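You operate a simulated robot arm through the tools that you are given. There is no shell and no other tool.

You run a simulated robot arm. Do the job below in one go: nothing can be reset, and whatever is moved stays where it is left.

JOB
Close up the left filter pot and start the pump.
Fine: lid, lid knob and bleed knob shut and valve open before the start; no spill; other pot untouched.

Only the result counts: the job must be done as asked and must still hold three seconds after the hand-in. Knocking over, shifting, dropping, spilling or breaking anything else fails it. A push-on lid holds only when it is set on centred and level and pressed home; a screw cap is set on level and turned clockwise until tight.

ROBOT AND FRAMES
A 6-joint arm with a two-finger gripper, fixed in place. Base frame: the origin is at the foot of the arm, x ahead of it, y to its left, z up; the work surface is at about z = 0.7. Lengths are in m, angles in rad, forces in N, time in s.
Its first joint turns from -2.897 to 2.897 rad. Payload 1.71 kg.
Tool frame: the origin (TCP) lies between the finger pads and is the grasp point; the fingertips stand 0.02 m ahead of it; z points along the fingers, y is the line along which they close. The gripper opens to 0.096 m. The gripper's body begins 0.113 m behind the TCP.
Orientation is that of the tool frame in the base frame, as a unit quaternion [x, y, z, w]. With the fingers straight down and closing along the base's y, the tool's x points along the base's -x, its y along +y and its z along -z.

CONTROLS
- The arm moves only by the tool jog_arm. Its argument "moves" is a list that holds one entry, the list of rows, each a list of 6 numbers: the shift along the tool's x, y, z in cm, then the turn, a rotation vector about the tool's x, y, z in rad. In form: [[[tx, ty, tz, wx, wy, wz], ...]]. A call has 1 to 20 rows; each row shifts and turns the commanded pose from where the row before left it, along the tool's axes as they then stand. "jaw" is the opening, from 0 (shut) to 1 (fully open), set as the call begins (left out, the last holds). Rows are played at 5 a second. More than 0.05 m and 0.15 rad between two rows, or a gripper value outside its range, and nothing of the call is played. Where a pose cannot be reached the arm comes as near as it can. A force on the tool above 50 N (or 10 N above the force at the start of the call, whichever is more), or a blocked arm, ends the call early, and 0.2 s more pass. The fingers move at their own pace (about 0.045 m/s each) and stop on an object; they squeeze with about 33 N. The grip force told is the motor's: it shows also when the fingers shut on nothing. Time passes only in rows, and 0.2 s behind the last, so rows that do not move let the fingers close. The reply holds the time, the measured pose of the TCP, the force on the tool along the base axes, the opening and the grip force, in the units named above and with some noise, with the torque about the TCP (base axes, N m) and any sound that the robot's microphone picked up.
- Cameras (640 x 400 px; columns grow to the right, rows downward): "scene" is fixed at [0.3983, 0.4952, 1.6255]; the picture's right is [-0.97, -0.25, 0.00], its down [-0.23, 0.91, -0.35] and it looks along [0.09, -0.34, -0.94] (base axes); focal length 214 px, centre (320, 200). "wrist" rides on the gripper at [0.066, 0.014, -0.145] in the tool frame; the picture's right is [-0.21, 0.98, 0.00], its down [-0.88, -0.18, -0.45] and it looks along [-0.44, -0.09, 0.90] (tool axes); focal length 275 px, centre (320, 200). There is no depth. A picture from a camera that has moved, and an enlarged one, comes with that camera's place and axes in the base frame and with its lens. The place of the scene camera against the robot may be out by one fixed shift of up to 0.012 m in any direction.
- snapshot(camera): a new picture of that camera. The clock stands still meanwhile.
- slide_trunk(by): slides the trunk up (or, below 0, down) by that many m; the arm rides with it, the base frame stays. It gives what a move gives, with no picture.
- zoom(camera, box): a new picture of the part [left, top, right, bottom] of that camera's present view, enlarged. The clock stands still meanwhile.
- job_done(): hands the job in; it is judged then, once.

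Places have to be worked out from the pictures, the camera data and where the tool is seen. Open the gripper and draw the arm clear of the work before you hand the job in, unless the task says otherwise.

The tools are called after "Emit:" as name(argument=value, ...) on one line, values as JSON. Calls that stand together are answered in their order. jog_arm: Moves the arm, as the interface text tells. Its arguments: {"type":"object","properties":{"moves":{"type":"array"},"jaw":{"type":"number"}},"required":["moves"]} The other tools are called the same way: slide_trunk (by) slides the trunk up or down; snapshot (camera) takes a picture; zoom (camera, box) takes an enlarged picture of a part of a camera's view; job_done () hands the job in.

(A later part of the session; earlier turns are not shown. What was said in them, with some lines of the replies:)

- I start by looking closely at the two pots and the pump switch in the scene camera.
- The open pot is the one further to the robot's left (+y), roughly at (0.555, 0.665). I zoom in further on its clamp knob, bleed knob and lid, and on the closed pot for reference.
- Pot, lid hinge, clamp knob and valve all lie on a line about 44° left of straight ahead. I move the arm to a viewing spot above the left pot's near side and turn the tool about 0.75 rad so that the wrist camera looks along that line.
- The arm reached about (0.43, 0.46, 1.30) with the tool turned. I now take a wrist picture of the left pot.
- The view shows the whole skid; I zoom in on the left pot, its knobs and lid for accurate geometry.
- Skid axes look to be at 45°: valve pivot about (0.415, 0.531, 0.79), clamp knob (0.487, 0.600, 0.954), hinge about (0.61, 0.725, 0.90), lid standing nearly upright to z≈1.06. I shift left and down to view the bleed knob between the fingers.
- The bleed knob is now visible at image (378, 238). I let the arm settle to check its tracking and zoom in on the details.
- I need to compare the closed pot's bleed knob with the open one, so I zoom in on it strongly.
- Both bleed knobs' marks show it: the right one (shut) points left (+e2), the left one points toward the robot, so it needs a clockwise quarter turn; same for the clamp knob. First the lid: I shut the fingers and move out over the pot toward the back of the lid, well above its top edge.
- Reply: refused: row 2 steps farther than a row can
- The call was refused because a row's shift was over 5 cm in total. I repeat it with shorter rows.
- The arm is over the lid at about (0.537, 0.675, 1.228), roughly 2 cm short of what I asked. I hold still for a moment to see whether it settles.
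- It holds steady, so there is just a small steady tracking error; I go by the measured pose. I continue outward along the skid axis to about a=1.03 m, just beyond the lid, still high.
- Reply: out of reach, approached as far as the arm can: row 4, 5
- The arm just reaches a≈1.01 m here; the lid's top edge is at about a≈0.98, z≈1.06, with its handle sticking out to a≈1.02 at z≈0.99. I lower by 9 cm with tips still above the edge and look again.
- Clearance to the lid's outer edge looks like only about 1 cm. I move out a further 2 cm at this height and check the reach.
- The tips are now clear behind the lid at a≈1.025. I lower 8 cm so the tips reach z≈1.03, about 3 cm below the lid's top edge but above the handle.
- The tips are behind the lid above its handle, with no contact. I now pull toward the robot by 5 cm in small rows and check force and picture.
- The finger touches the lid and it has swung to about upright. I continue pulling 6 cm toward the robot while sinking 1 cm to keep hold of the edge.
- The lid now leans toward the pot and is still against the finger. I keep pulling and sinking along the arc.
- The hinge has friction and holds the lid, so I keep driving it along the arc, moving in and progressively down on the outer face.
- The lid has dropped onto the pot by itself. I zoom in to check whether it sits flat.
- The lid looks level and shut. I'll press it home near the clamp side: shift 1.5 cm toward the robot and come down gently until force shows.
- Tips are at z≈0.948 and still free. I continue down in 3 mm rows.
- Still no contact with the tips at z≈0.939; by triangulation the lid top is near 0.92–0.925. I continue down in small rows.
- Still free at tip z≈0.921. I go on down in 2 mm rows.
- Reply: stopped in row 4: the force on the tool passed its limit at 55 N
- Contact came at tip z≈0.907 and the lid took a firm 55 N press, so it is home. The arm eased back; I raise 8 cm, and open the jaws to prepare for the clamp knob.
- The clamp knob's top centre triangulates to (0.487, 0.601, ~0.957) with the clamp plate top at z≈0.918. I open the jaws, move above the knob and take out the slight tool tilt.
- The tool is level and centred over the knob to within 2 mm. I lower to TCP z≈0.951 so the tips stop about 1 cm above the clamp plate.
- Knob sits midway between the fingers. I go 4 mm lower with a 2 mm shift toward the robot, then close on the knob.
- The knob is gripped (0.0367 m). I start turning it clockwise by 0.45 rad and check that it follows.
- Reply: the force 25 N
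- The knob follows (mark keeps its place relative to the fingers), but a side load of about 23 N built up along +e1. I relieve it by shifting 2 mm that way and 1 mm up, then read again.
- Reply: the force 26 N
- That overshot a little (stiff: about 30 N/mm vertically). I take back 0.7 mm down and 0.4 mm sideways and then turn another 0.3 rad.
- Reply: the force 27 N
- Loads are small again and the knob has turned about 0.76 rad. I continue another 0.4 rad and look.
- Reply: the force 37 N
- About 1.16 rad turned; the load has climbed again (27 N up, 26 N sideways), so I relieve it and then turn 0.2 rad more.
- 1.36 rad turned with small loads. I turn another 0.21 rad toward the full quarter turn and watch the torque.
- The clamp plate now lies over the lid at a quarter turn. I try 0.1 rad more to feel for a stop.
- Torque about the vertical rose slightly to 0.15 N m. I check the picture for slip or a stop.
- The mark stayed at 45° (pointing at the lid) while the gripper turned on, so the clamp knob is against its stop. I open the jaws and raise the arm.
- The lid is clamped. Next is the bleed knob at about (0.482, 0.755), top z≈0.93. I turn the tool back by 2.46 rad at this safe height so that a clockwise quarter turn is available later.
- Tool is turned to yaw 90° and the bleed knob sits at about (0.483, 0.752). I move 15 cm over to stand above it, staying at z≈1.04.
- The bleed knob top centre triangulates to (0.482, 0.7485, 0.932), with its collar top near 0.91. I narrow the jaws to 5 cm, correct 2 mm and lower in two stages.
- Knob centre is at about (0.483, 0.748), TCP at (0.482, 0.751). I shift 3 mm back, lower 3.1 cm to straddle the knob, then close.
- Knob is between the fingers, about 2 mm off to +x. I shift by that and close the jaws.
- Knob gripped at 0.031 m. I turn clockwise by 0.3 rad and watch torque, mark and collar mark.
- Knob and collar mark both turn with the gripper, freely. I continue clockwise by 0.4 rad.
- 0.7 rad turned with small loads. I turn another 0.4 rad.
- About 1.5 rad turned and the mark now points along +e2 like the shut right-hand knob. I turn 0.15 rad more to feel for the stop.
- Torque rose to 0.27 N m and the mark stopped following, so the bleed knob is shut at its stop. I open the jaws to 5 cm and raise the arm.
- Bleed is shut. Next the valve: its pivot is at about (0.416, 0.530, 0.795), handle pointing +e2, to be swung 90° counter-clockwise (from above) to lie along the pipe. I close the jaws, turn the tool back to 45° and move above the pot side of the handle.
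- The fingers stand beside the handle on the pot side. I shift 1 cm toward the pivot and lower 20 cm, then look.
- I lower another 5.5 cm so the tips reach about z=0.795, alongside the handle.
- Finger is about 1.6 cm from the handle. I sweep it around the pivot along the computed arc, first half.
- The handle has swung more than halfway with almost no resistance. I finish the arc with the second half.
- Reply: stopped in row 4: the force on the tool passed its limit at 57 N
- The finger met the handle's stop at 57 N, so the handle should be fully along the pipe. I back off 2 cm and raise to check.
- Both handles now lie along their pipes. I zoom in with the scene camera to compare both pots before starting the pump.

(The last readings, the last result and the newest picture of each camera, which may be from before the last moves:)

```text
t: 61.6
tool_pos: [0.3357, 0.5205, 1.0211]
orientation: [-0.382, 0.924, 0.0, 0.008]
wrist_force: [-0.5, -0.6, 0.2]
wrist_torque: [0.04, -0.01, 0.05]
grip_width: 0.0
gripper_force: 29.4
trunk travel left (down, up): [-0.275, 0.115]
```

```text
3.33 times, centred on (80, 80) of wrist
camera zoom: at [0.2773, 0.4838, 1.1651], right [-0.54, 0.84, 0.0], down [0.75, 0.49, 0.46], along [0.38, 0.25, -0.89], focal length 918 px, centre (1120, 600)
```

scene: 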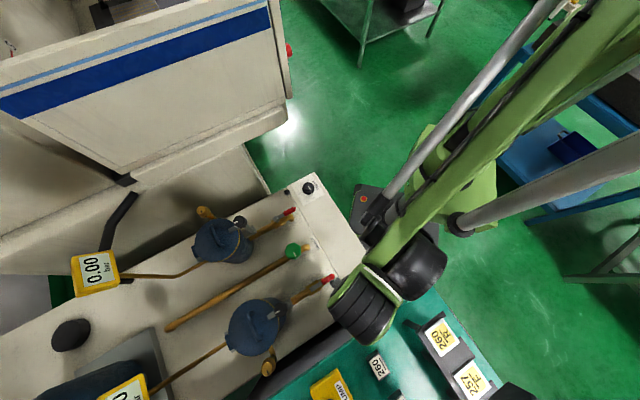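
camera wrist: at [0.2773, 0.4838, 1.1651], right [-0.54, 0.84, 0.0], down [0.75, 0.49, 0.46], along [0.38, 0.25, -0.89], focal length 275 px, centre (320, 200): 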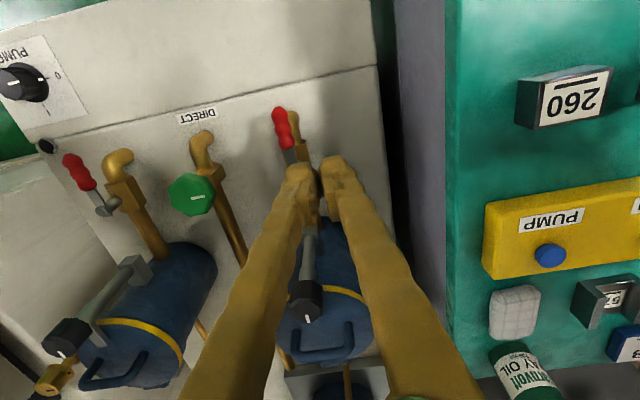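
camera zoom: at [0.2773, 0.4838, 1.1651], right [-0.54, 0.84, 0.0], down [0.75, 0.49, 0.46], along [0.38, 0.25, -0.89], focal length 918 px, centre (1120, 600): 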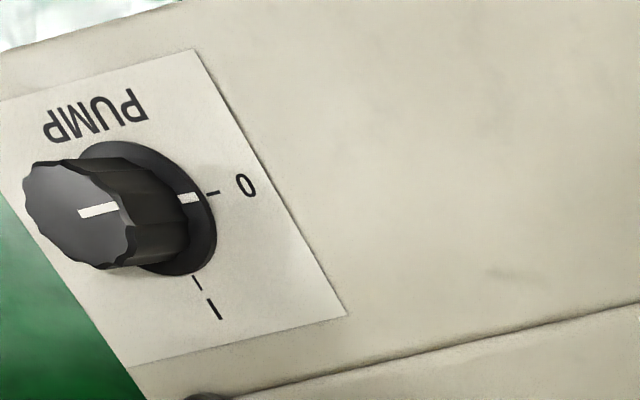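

Left pot's lid, clamp, bleed and valve now match the right-hand pot. The pump knob is at about (0.548, 0.122), top z≈0.727. I open the jaws and travel over to it at z≈1.02, correcting the slight tilt.

Emit:
jog_arm(moves=[[[1.31, -4.32, 0, -0.006, 0.015, 0], [1.31, -4.32, 0, 0, 0, 0], [1.31, -4.32, 0, 0, 0, 0], [1.31, -4.32, 0, 0, 0, 0], [1.31, -4.32, 0, 0, 0, 0], [1.31, -4.32, 0, 0, 0, 0], [1.31, -4.32, 0, 0, 0, 0], [1.31, -4.32, 0, 0, 0, 0], [1.31, -4.32, 0, 0, 0, 0], [1.31, -4.32, 0, 0, 0, 0], [0, 0, 0, 0, 0, 0]]], jaw=0.8)

Emit:
snapshot(camera="wrist")

Emit:
snapshot(camera="scene")

```text
t: 64.0
tool_pos: [0.5443, 0.1209, 1.0209]
orientation: [-0.382, 0.924, 0.0, 0.0]
wrist_force: [0.9, 0.1, -0.3]
wrist_torque: [0.05, 0.01, -0.02]
grip_width: 0.077
gripper_force: 0.1
trunk travel left (down, up): [-0.275, 0.115]
```

```text
taken
camera wrist: at [0.489, 0.0851, 1.1664], right [-0.55, 0.84, 0.0], down [0.75, 0.49, 0.44], along [0.37, 0.24, -0.9], focal length 275 px, centre (320, 200)
```

wrist: 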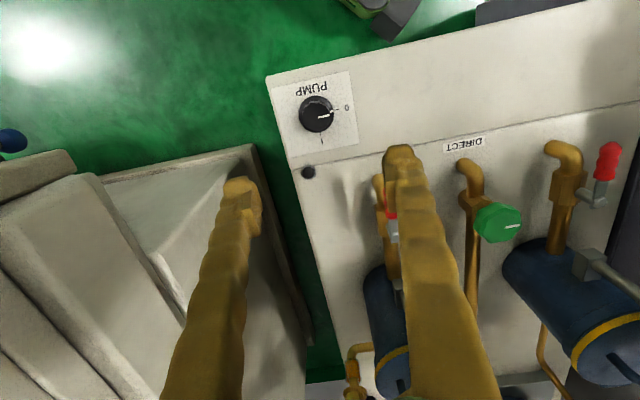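

```text
taken
```

scene: 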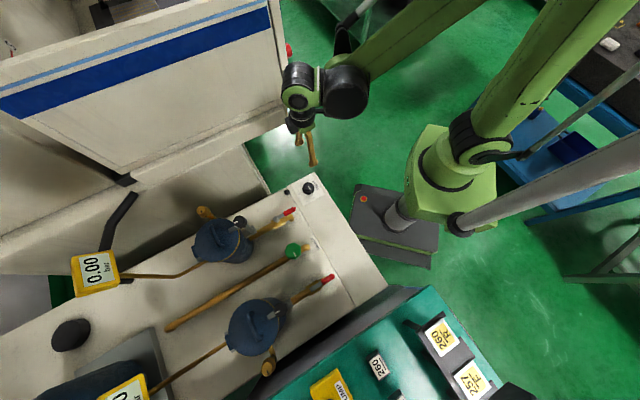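

The arm reached over the pump knob, which I place at (0.550, 0.119). I lower 20 cm with a 6 mm correction and check the reach.

Emit:
jog_arm(moves=[[[-0.28, -0.57, 3, 0, 0, 0], [0, 0, 4, 0, 0, 0], [0, 0, 4, 0, 0, 0], [0, 0, 4, 0, 0, 0], [0, 0, 4, 0, 0, 0], [0, 0, 0, 0, 0, 0]]])

Emit:
snapshot(camera="wrist")

```text
t: 65.4
tool_pos: [0.55, 0.1225, 0.8335]
orientation: [-0.381, 0.925, 0.0, -0.002]
wrist_force: [0.2, 0.0, 0.4]
wrist_torque: [-0.01, 0.02, -0.02]
grip_width: 0.0768
gripper_force: 0.1
trunk travel left (down, up): [-0.275, 0.115]
```

```text
taken
camera wrist: at [0.4949, 0.0863, 0.9791], right [-0.55, 0.84, 0.0], down [0.75, 0.49, 0.44], along [0.37, 0.24, -0.9], focal length 275 px, centre (320, 200)
```

wrist: 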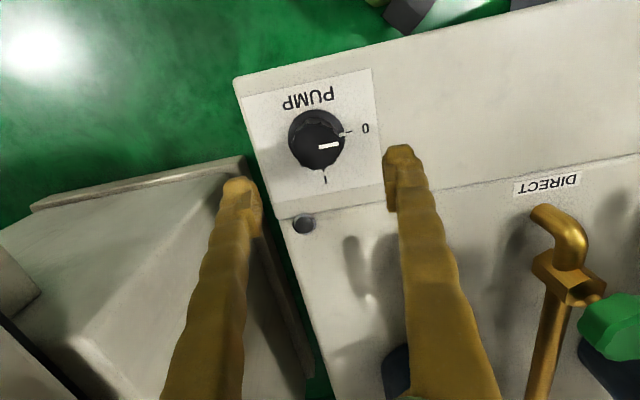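

Still within reach and centred (knob ≈ (0.550, 0.1195), top z≈0.735). I lower another 5 cm, tips to about 0.763.

Emit:
jog_arm(moves=[[[0.2, -0.2, 2.5, 0, 0, 0], [0, 0, 2.5, 0, 0, 0], [0, 0, 0, 0, 0, 0]]])

Emit:
snapshot(camera="wrist")

Emit:
zoom(camera="wrist", box=[240, 100, 400, 220])

```text
t: 66.2
tool_pos: [0.5511, 0.1199, 0.7828]
orientation: [-0.382, 0.924, 0.0, -0.001]
wrist_force: [0.1, -0.4, 0.2]
wrist_torque: [-0.02, 0.04, 0.01]
grip_width: 0.0769
gripper_force: 0.0
trunk travel left (down, up): [-0.275, 0.115]
```

```text
taken
camera wrist: at [0.4951, 0.0826, 0.9284], right [-0.55, 0.84, 0.0], down [0.75, 0.49, 0.44], along [0.37, 0.24, -0.9], focal length 275 px, centre (320, 200)
```

wrist: 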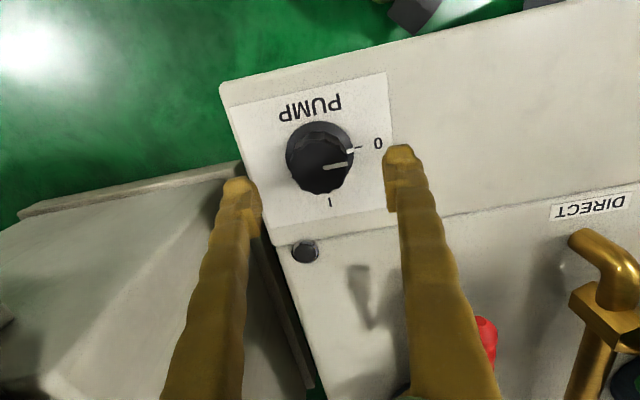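

```text
3.33 times, centred on (320, 160) of wrist
camera zoom: at [0.4951, 0.0826, 0.9284], right [-0.55, 0.84, 0.0], down [0.75, 0.49, 0.44], along [0.37, 0.24, -0.9], focal length 918 px, centre (320, 333)
```

zoom: 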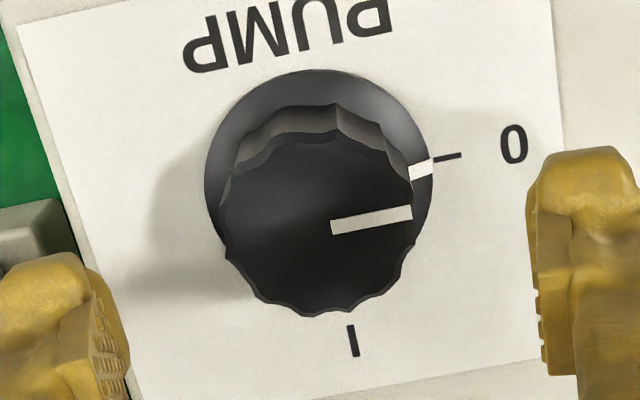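

Knob top centre ≈ (0.553, 0.120), top z≈0.732, flange top ≈0.70. I lower 4.8 cm so the tips come to ≈0.715 around the knob.

Emit:
jog_arm(moves=[[[-0.15, 0, 2.0, 0, 0, 0], [0, 0, 1.5, 0, 0, 0], [0, 0, 1.3, 0, 0, 0], [0, 0, 0, 0, 0, 0]]])

Emit:
snapshot(camera="wrist")

```text
t: 67.2
tool_pos: [0.5756, 0.1256, 0.7586]
orientation: [-0.382, 0.924, -0.001, -0.001]
wrist_force: [-0.4, -0.3, 0.3]
wrist_torque: [0.03, 0.04, -0.02]
grip_width: 0.0771
gripper_force: 0.0
out of reach, approached as far as the arm can: row 1, 2, 3
trunk travel left (down, up): [-0.275, 0.115]
```

```text
taken
camera wrist: at [0.5208, 0.089, 0.9026], right [-0.55, 0.84, 0.0], down [0.75, 0.49, 0.44], along [0.37, 0.24, -0.9], focal length 275 px, centre (320, 200)
```

wrist: 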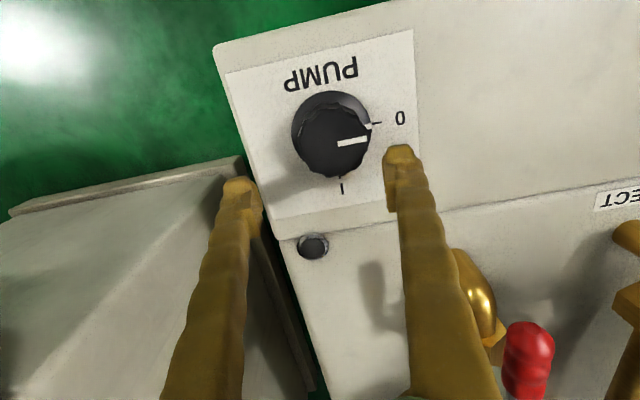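

The pose is just outside the inner reach at this height (the arm drifted outward, no contact). I raise the tool 8 cm and will then slide the trunk down so the knob comes into the arm's range.

Emit:
jog_arm(moves=[[[0, 0, -3, 0, 0, 0], [0, 0, -3, 0, 0, 0], [0, 0, -3, 0, 0, 0], [0, 0, 0, 0, 0, 0]]])

```text
t: 68.2
tool_pos: [0.576, 0.1238, 0.8492]
orientation: [-0.382, 0.924, 0.0, -0.001]
wrist_force: [-0.4, -1.2, 1.0]
wrist_torque: [0.01, -0.02, -0.02]
grip_width: 0.0767
gripper_force: 0.0
trunk travel left (down, up): [-0.275, 0.115]
```

I return above the knob at z≈0.90 before sliding the trunk.

Emit:
jog_arm(moves=[[[1.0, 0.7, -3, 0, 0, 0], [0.9, 0.6, -2, 0, 0, 0], [0, 0, 0, 0, 0, 0]]])

Emit:
slide_trunk(by=-0.06)

Emit:
snapshot(camera="scene")

Emit:
snapshot(camera="wrist")

```text
t: 69.0
tool_pos: [0.5546, 0.1193, 0.8986]
orientation: [-0.382, 0.924, 0.0, -0.001]
wrist_force: [-0.5, 1.2, -0.7]
wrist_torque: [0.05, 0.0, 0.02]
grip_width: 0.077
gripper_force: 0.1
trunk travel left (down, up): [-0.275, 0.115]
```

```text
t: 70.0
tool_pos: [0.5547, 0.1187, 0.8394]
orientation: [-0.381, 0.924, 0.0, -0.001]
wrist_force: [1.4, -0.5, 0.2]
wrist_torque: [0.0, 0.0, 0.02]
grip_width: 0.0766
gripper_force: 0.1
trunk travel left (down, up): [-0.215, 0.175]
```

```text
taken
```

scene: 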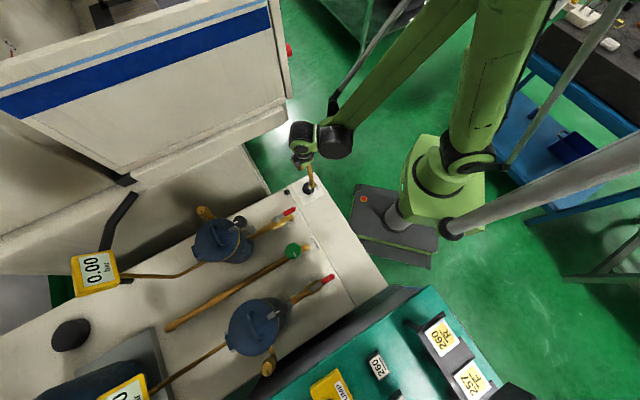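

```text
taken
camera wrist: at [0.4982, 0.0838, 0.9837], right [-0.55, 0.84, 0.0], down [0.75, 0.49, 0.44], along [0.37, 0.24, -0.9], focal length 275 px, centre (320, 200)
```

wrist: 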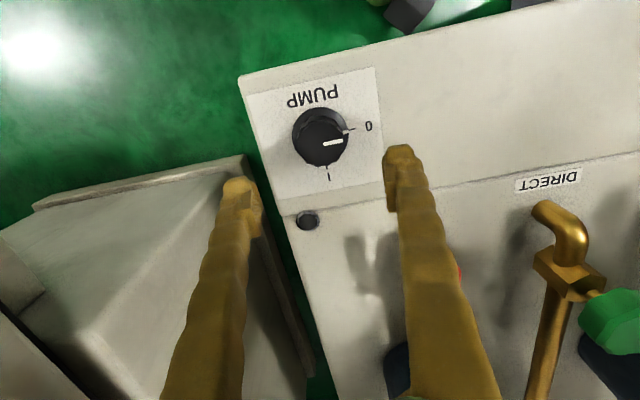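

The trunk is 6 cm lower and the tool still above the knob. I lower 5.5 cm with a 3 mm correction and check.

Emit:
jog_arm(moves=[[[0.14, 0.28, 2.5, 0, 0, 0], [0, 0, 3, 0, 0, 0], [0, 0, 0, 0, 0, 0]]])

Emit:
zoom(camera="wrist", box=[220, 100, 420, 225])

```text
t: 70.8
tool_pos: [0.5505, 0.1189, 0.7823]
orientation: [-0.382, 0.924, -0.001, -0.002]
wrist_force: [0.6, -0.1, 0.5]
wrist_torque: [-0.01, 0.02, 0.01]
grip_width: 0.0768
gripper_force: 0.1
trunk travel left (down, up): [-0.215, 0.175]
```

```text
3.20 times, centred on (320, 162) of wrist
camera zoom: at [0.4944, 0.0838, 0.9273], right [-0.55, 0.84, 0.0], down [0.75, 0.49, 0.44], along [0.37, 0.24, -0.9], focal length 881 px, centre (320, 320)
```

zoom: 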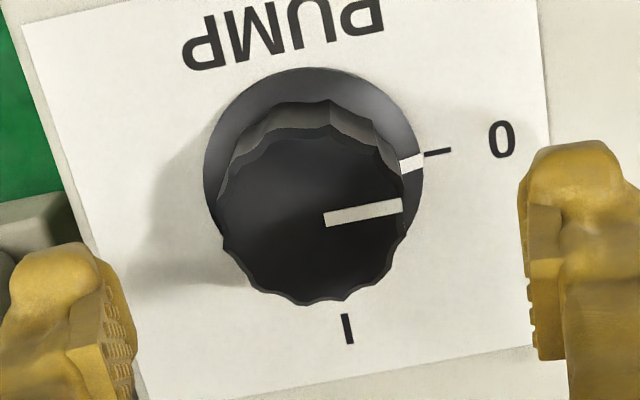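

Knob at (0.553, 0.120) against TCP (0.5505, 0.119). I lower 4.8 cm with a 2 mm shift outward.

Emit:
jog_arm(moves=[[[-0.2, 0, 2.0, 0, 0, 0], [0, 0, 1.5, 0, 0, 0], [0, 0, 1.3, 0, 0, 0], [0, 0, 0, 0, 0, 0]]])

Emit:
snapshot(camera="wrist")

```text
t: 71.8
tool_pos: [0.552, 0.1213, 0.7355]
orientation: [-0.382, 0.924, 0.0, -0.001]
wrist_force: [0.4, -0.6, -0.4]
wrist_torque: [0.0, 0.03, -0.02]
grip_width: 0.0768
gripper_force: 0.1
trunk travel left (down, up): [-0.215, 0.175]
```

```text
taken
camera wrist: at [0.4964, 0.0857, 0.8806], right [-0.55, 0.84, 0.0], down [0.75, 0.49, 0.44], along [0.37, 0.24, -0.9], focal length 275 px, centre (320, 200)
```

wrist: 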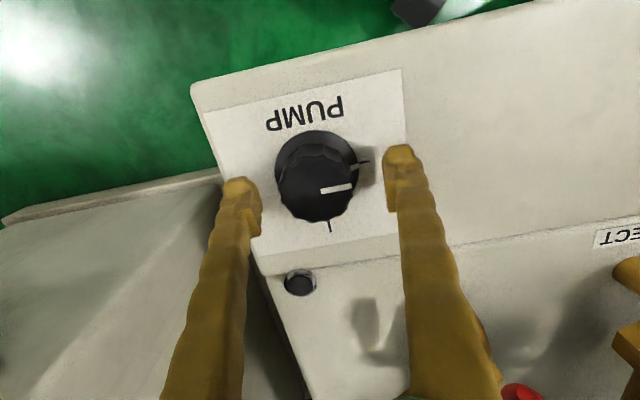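

The fingers straddle the pump knob. I shift 2 mm and close on it.

Emit:
jog_arm(moves=[[[0.2, -0.05, 0, 0, 0, 0], [0, 0, 0, 0, 0, 0]]])

Emit:
jog_arm(moves=[[[0, 0, 0, 0, 0, 0], [0, 0, 0, 0, 0, 0], [0, 0, 0, 0, 0, 0], [0, 0, 0, 0, 0, 0]]], jaw=0)

Emit:
zoom(camera="wrist", box=[220, 110, 420, 235])

```text
t: 72.4
tool_pos: [0.5511, 0.1195, 0.7347]
orientation: [-0.382, 0.924, 0.0, -0.001]
wrist_force: [-0.7, 0.7, -0.1]
wrist_torque: [-0.01, -0.01, 0.01]
grip_width: 0.0769
gripper_force: 0.0
trunk travel left (down, up): [-0.215, 0.175]
```

```text
t: 73.4
tool_pos: [0.5522, 0.1179, 0.7347]
orientation: [-0.382, 0.924, -0.001, -0.001]
wrist_force: [25.0, -21.2, 12.1]
wrist_torque: [-0.49, -0.33, -0.07]
grip_width: 0.0429
gripper_force: 34.9
trunk travel left (down, up): [-0.215, 0.175]
```

```text
3.20 times, centred on (320, 172) of wrist
camera zoom: at [0.4963, 0.0828, 0.8804], right [-0.54, 0.84, 0.0], down [0.75, 0.49, 0.44], along [0.37, 0.24, -0.9], focal length 881 px, centre (320, 288)
```

zoom: 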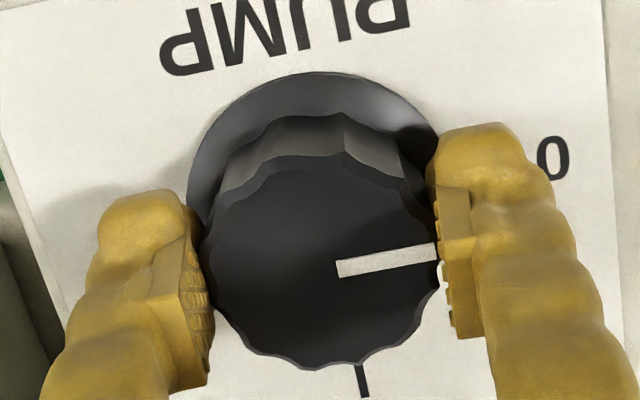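

Gripped, with a 33 N side load showing the gripper is about 2 mm too far toward +e2. I relieve that.

Emit:
jog_arm(moves=[[[0, -0.18, -0.03, 0, 0, 0], [0, 0, 0, 0, 0, 0]]])

```text
t: 74.0
tool_pos: [0.553, 0.1188, 0.7351]
orientation: [-0.382, 0.924, 0.0, -0.001]
wrist_force: [11.1, -6.5, -0.2]
wrist_torque: [0.08, -0.24, -0.04]
grip_width: 0.0427
gripper_force: 34.9
trunk travel left (down, up): [-0.215, 0.175]
```

The load is down to about 12 N. I start turning the pump knob clockwise (0 → I), first 0.4 rad.

Emit:
jog_arm(moves=[[[0, -0.05, 0, 0, 0, 0.1], [0, 0, 0, 0, 0, 0.1], [0, 0, 0, 0, 0, 0.1], [0, 0, 0, 0, 0, 0.1], [0, 0, 0, 0, 0, 0]]])

Emit:
zoom(camera="wrist", box=[220, 110, 420, 235])

```text
t: 75.2
tool_pos: [0.552, 0.1188, 0.7365]
orientation: [-0.19, 0.982, 0.0, 0.0]
wrist_force: [-21.5, 11.9, -21.9]
wrist_torque: [-0.01, 0.31, 0.07]
grip_width: 0.043
gripper_force: 35.2
trunk travel left (down, up): [-0.215, 0.175]
```

```text
3.20 times, centred on (320, 172) of wrist
camera zoom: at [0.4866, 0.1079, 0.8806], right [-0.18, 0.98, 0.0], down [0.88, 0.16, 0.44], along [0.43, 0.08, -0.9], focal length 881 px, centre (320, 288)
```

zoom: 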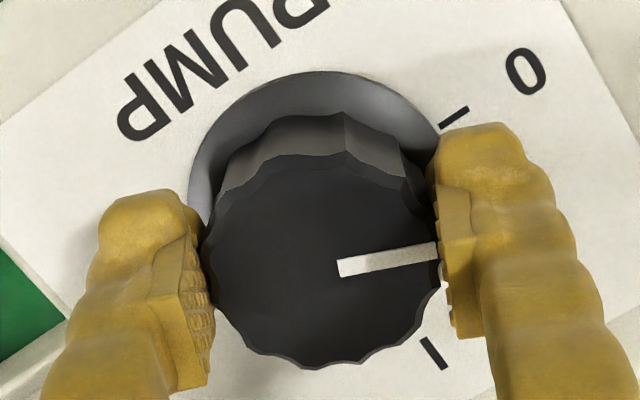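

The knob follows. I relieve the built-up load and turn another 0.4 rad.

Emit:
jog_arm(moves=[[[0.08, 0.1, 0.05, 0, 0, 0], [0, 0, 0, 0, 0, 0]]])

Emit:
jog_arm(moves=[[[0, 0, 0, 0, 0, 0.1], [0, 0, 0, 0, 0, 0.1], [0, 0, 0, 0, 0, 0.1], [0, 0, 0, 0, 0, 0.1], [0, 0, 0, 0, 0, 0]]])

```text
t: 75.8
tool_pos: [0.5524, 0.1193, 0.7364]
orientation: [-0.191, 0.982, 0.0, 0.001]
wrist_force: [-1.7, 7.0, 17.1]
wrist_torque: [-0.01, 0.31, 0.05]
grip_width: 0.0426
gripper_force: 35.5
trunk travel left (down, up): [-0.215, 0.175]
```

```text
t: 77.0
tool_pos: [0.5516, 0.1206, 0.7353]
orientation: [0.009, 1.0, 0.0, 0.0]
wrist_force: [13.2, 13.7, 20.5]
wrist_torque: [0.2, -0.29, 0.04]
grip_width: 0.043
gripper_force: 34.5
trunk travel left (down, up): [-0.215, 0.175]
```

Half turned (0.8 rad). I relieve again and continue 0.4 rad.

Emit:
jog_arm(moves=[[[-0.07, 0.07, -0.05, 0, 0, 0], [0, 0, 0, 0, 0, 0]]])

Emit:
jog_arm(moves=[[[0, 0, 0, 0, 0, 0.1], [0, 0, 0, 0, 0, 0.1], [0, 0, 0, 0, 0, 0.1], [0, 0, 0, 0, 0, 0.1], [0, 0, 0, 0, 0, 0]]])

Emit:
zoom(camera="wrist", box=[220, 110, 420, 235])

```text
t: 77.6
tool_pos: [0.5518, 0.1208, 0.7359]
orientation: [0.008, 1.0, -0.001, -0.002]
wrist_force: [-5.8, -3.9, -24.9]
wrist_torque: [-0.1, -0.21, -0.03]
grip_width: 0.0429
gripper_force: 34.9
trunk travel left (down, up): [-0.215, 0.175]
```

```text
t: 78.8
tool_pos: [0.5532, 0.1202, 0.7359]
orientation: [0.207, 0.978, 0.0, -0.001]
wrist_force: [-17.6, 9.3, -8.2]
wrist_torque: [0.24, 0.52, -0.02]
grip_width: 0.0427
gripper_force: 35.6
trunk travel left (down, up): [-0.215, 0.175]
```

```text
3.20 times, centred on (320, 172) of wrist
camera zoom: at [0.4982, 0.1604, 0.8808], right [0.58, 0.81, 0.0], down [0.73, -0.52, 0.44], along [0.36, -0.26, -0.9], focal length 881 px, centre (320, 288)
```

zoom: 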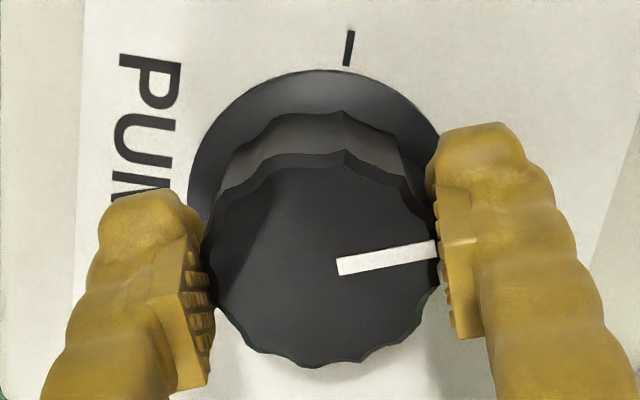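

1.2 rad turned, marker still with the gripper. I relieve a little and turn the remaining 0.37 rad.

Emit:
jog_arm(moves=[[[0.1, 0, 0.02, 0, 0, 0], [0, 0, 0, 0, 0, 0.1], [0, 0, 0, 0, 0, 0.1], [0, 0, 0, 0, 0, 0.1], [0, 0, 0, 0, 0, 0.07], [0, 0, 0, 0, 0, 0]]])

Emit:
zoom(camera="wrist", box=[220, 110, 420, 235])

Emit:
zoom(camera="scene", box=[60, 230, 200, 400])

```text
t: 80.2
tool_pos: [0.5522, 0.121, 0.7356]
orientation: [0.383, 0.924, -0.002, 0.0]
wrist_force: [3.9, -4.4, -1.7]
wrist_torque: [-0.14, -0.17, -0.03]
grip_width: 0.0427
gripper_force: 35.1
trunk travel left (down, up): [-0.215, 0.175]
```

```text
3.20 times, centred on (320, 172) of wrist
camera zoom: at [0.5164, 0.178, 0.8807], right [0.84, 0.54, 0.0], down [0.49, -0.75, 0.45], along [0.24, -0.37, -0.9], focal length 881 px, centre (320, 288)
```

zoom: 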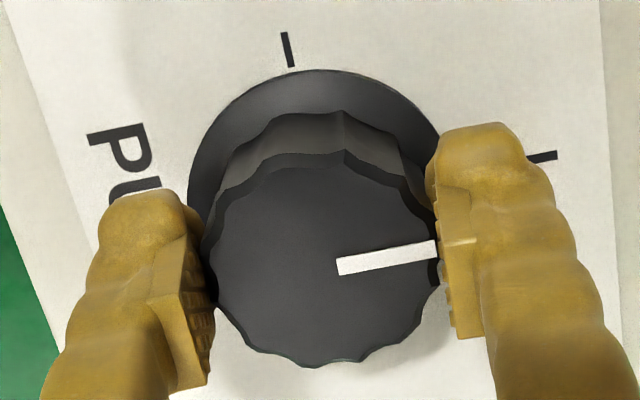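

```text
2.35 times, centred on (130, 315) of scene
camera zoom: at [0.3983, 0.4952, 1.6255], right [-0.97, -0.25, 0.0], down [-0.23, 0.91, -0.35], along [0.09, -0.34, -0.94], focal length 505 px, centre (767, -71)
```

zoom: 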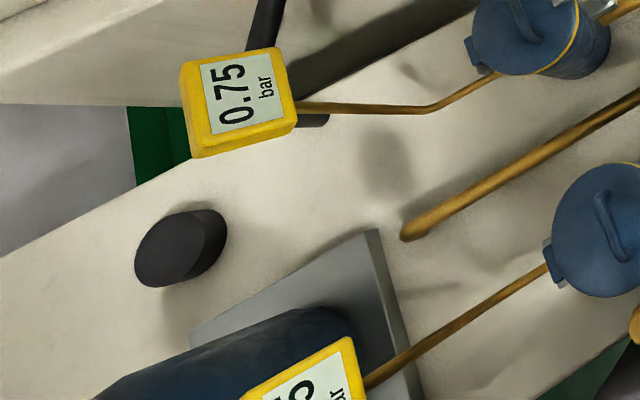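

The gauges now read 0.75 bar, so the pump is running. I turn 0.1 rad more to make sure the switch is at its I stop.

Emit:
jog_arm(moves=[[[0, 0, 0, 0, 0, 0.05], [0, 0, 0, 0, 0, 0.05], [0, 0, 0, 0, 0, 0]]])

Emit:
zoom(camera="wrist", box=[220, 110, 420, 235])

Emit:
snapshot(camera="scene")

```text
t: 81.0
tool_pos: [0.551, 0.1229, 0.7353]
orientation: [0.429, 0.903, -0.001, -0.001]
wrist_force: [10.4, 18.8, 0.3]
wrist_torque: [0.51, -0.06, 0.36]
grip_width: 0.0429
gripper_force: 34.7
trunk travel left (down, up): [-0.215, 0.175]
```

```text
3.20 times, centred on (320, 172) of wrist
camera zoom: at [0.5211, 0.1824, 0.8807], right [0.89, 0.46, 0.0], down [0.41, -0.8, 0.44], along [0.2, -0.4, -0.9], focal length 881 px, centre (320, 288)
```

zoom: 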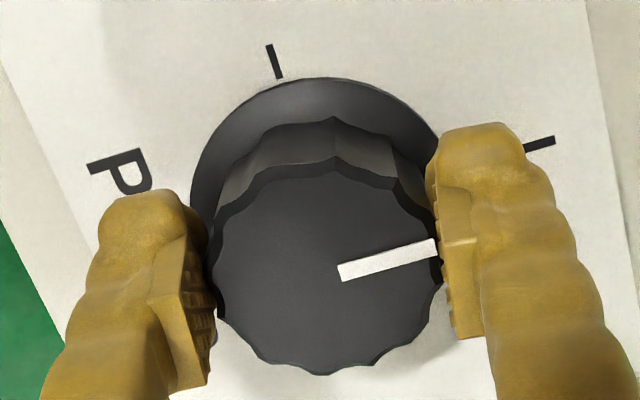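

```text
taken
```

scene: 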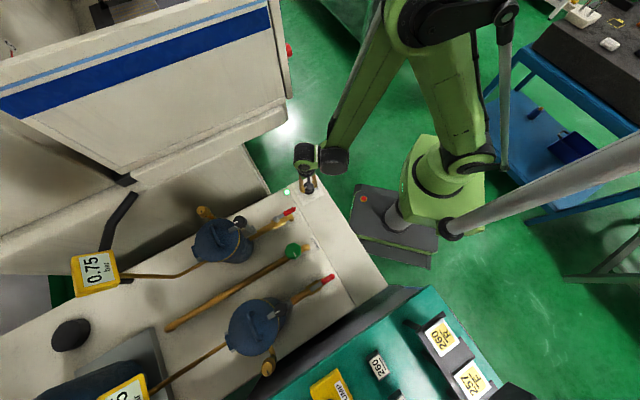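

Torque rose to 0.36 N m at the stop and the pilot lamp glows green. I open the jaws slightly and raise straight up.

Emit:
jog_arm(moves=[[[0, 0, 0, 0, 0, -0.05], [0, 0, 0, 0, 0, 0]]])

Emit:
jog_arm(moves=[[[0, 0, 0, 0, 0, 0], [0, 0, 0, 0, 0, 0], [0, 0, 0, 0, 0, 0], [0, 0, 0, 0, 0, 0]]], jaw=0.75)

Emit:
jog_arm(moves=[[[0, 0, -3, 0, 0, 0], [0, 0, -4, 0, 0, 0], [0, 0, -4, 0, 0, 0], [0, 0, -4, 0, 0, 0], [0, 0, -4, 0, 0, 0], [0, 0, -4, 0, 0, 0], [0, 0, 0, 0, 0, 0]]])

Emit:
snapshot(camera="wrist")

Emit:
snapshot(camera="scene")

```text
t: 81.6
tool_pos: [0.552, 0.1228, 0.7366]
orientation: [0.405, 0.914, -0.001, -0.001]
wrist_force: [24.6, 27.0, 18.9]
wrist_torque: [0.6, -0.24, 0.05]
grip_width: 0.0426
gripper_force: 35.0
trunk travel left (down, up): [-0.215, 0.175]
```

```text
t: 82.6
tool_pos: [0.5503, 0.1213, 0.735]
orientation: [0.406, 0.914, 0.0, 0.0]
wrist_force: [0.3, -0.5, 0.2]
wrist_torque: [0.0, -0.04, 0.01]
grip_width: 0.0721
gripper_force: 0.0
trunk travel left (down, up): [-0.215, 0.175]
```

```text
t: 84.2
tool_pos: [0.5521, 0.1187, 0.9673]
orientation: [0.406, 0.914, -0.001, 0.0]
wrist_force: [0.1, -0.2, 0.2]
wrist_torque: [0.0, -0.03, 0.02]
grip_width: 0.072
gripper_force: 0.0
trunk travel left (down, up): [-0.215, 0.175]
```

```text
taken
camera wrist: at [0.5171, 0.1775, 1.1112], right [0.86, 0.5, 0.0], down [0.45, -0.77, 0.45], along [0.22, -0.39, -0.9], focal length 275 px, centre (320, 200)
```

wrist: 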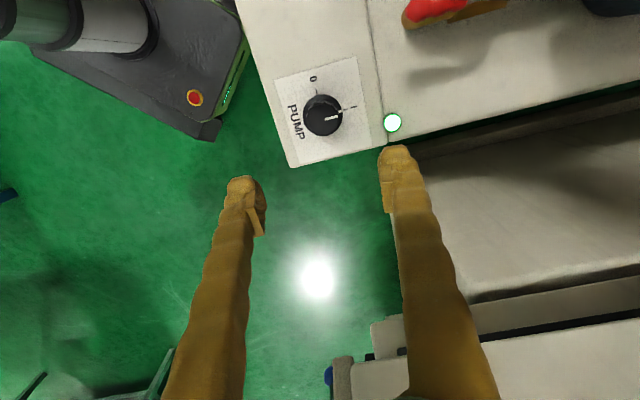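

```text
taken
```

scene: 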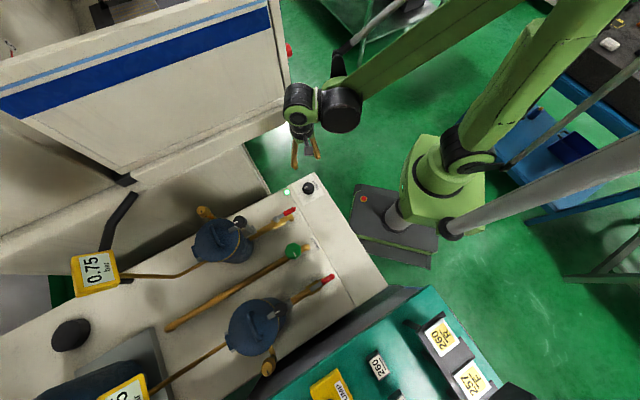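

The switch points at I, the lamp is lit. I check the pots, gauges and any leak with zooms.

Emit:
zoom(camera="scene", box=[210, 265, 346, 385])

Emit:
zoom(camera="scene", box=[40, 230, 200, 400])

Emit:
zoom(camera="scene", box=[185, 175, 325, 285])

Emit:
zoom(camera="wrist", box=[270, 50, 410, 170])

```text
3.33 times, centred on (278, 325) of scene
camera zoom: at [0.3983, 0.4952, 1.6255], right [-0.97, -0.25, 0.0], down [-0.23, 0.91, -0.35], along [0.09, -0.34, -0.94], focal length 715 px, centre (460, -217)
```

zoom: 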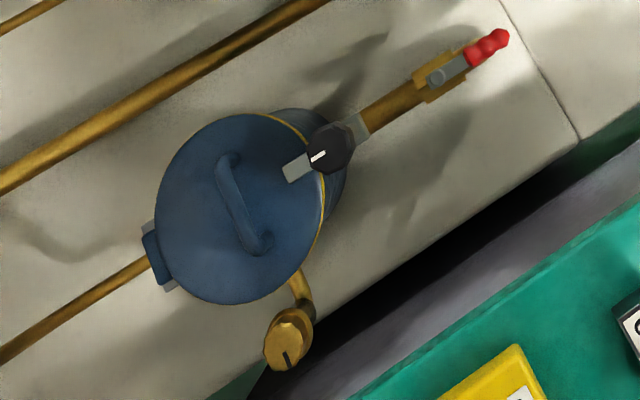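

```text
2.35 times, centred on (120, 315) of scene
camera zoom: at [0.3983, 0.4952, 1.6255], right [-0.97, -0.25, 0.0], down [-0.23, 0.91, -0.35], along [0.09, -0.34, -0.94], focal length 505 px, centre (791, -71)
```

zoom: 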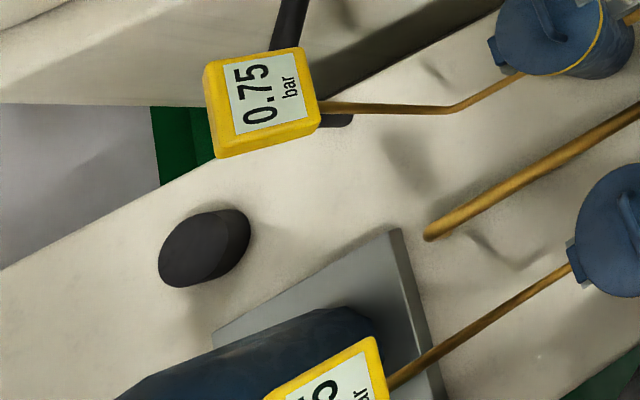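

```text
3.64 times, centred on (255, 230) of scene
camera zoom: at [0.3983, 0.4952, 1.6255], right [-0.97, -0.25, 0.0], down [-0.23, 0.91, -0.35], along [0.09, -0.34, -0.94], focal length 780 px, centre (556, 91)
```

zoom: 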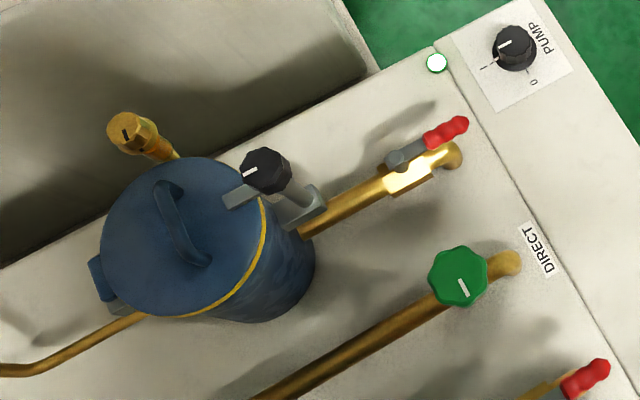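

```text
3.33 times, centred on (340, 110) of wrist
camera zoom: at [0.5171, 0.1775, 1.1112], right [0.86, 0.5, 0.0], down [0.45, -0.77, 0.45], along [0.22, -0.39, -0.9], focal length 918 px, centre (253, 500)
```

zoom: 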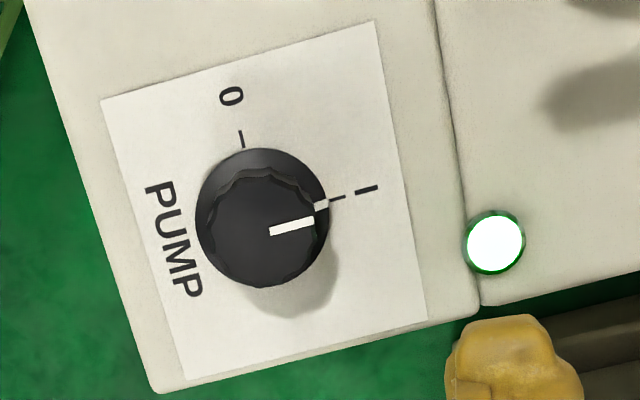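

No leak is visible, both gauges show pressure, and the pump pointer is on I. I open the jaws fully and lift the arm clear.

Emit:
jog_arm(moves=[[[0, 0, -4, 0, 0, 0], [0, 0, -4, 0, 0, 0], [0, 0, -4, 0, 0, 0], [0, 0, -4, 0, 0, 0], [0, 0, 0, 0, 0, 0], [0, 0, 0, 0, 0, 0]]], jaw=1)

Emit:
snapshot(camera="scene")

```text
t: 85.6
tool_pos: [0.554, 0.1217, 1.122]
orientation: [0.406, 0.914, -0.001, 0.0]
wrist_force: [-0.4, -0.1, 0.2]
wrist_torque: [0.0, -0.03, 0.03]
grip_width: 0.0959
gripper_force: 0.1
trunk travel left (down, up): [-0.215, 0.175]
```

```text
taken
```

scene: 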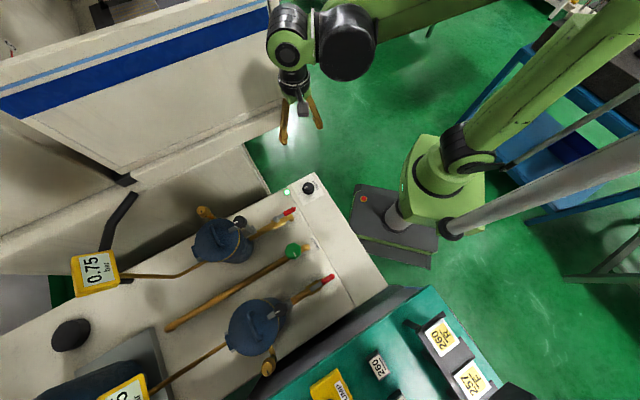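

The arm is clear, the gripper open, the pump running at a steady 0.75 bar with the left pot shut, clamped, bleed closed and valve open. I hand the job in.

Emit:
job_done()

```text
The job is handed in.
```

The left filter pot is closed up and the pump is running. I handed the job in with the arm clear and the gripper open.

- **Lid:** it swung shut on its hinge, and I pressed it home with about 55 N.
- **Lid knob:** turned a quarter turn clockwise to its stop, so the clamp plate lies over the lid.
- **Bleed knob:** turned a quarter turn clockwise to its stop. Its mark now points the same way as on the right pot.
- **Valve:** the red handle is swung to its stop and lies along the pipe, as on the right pot.
- **Pump:** with all of that done, I turned the switch from 0 to I. The lamp lit green, and the gauge in full view, on the right pot's line, holds at 0.75 bar. The left pot's gauge is partly out of view, but the part I can see has also moved off zero.

The pictures taken after the start show no leak. I did not touch the right pot or the green DIRECT knob. The trunk is still 6 cm lower than at the start, because the arm could not reach the pump switch otherwise.
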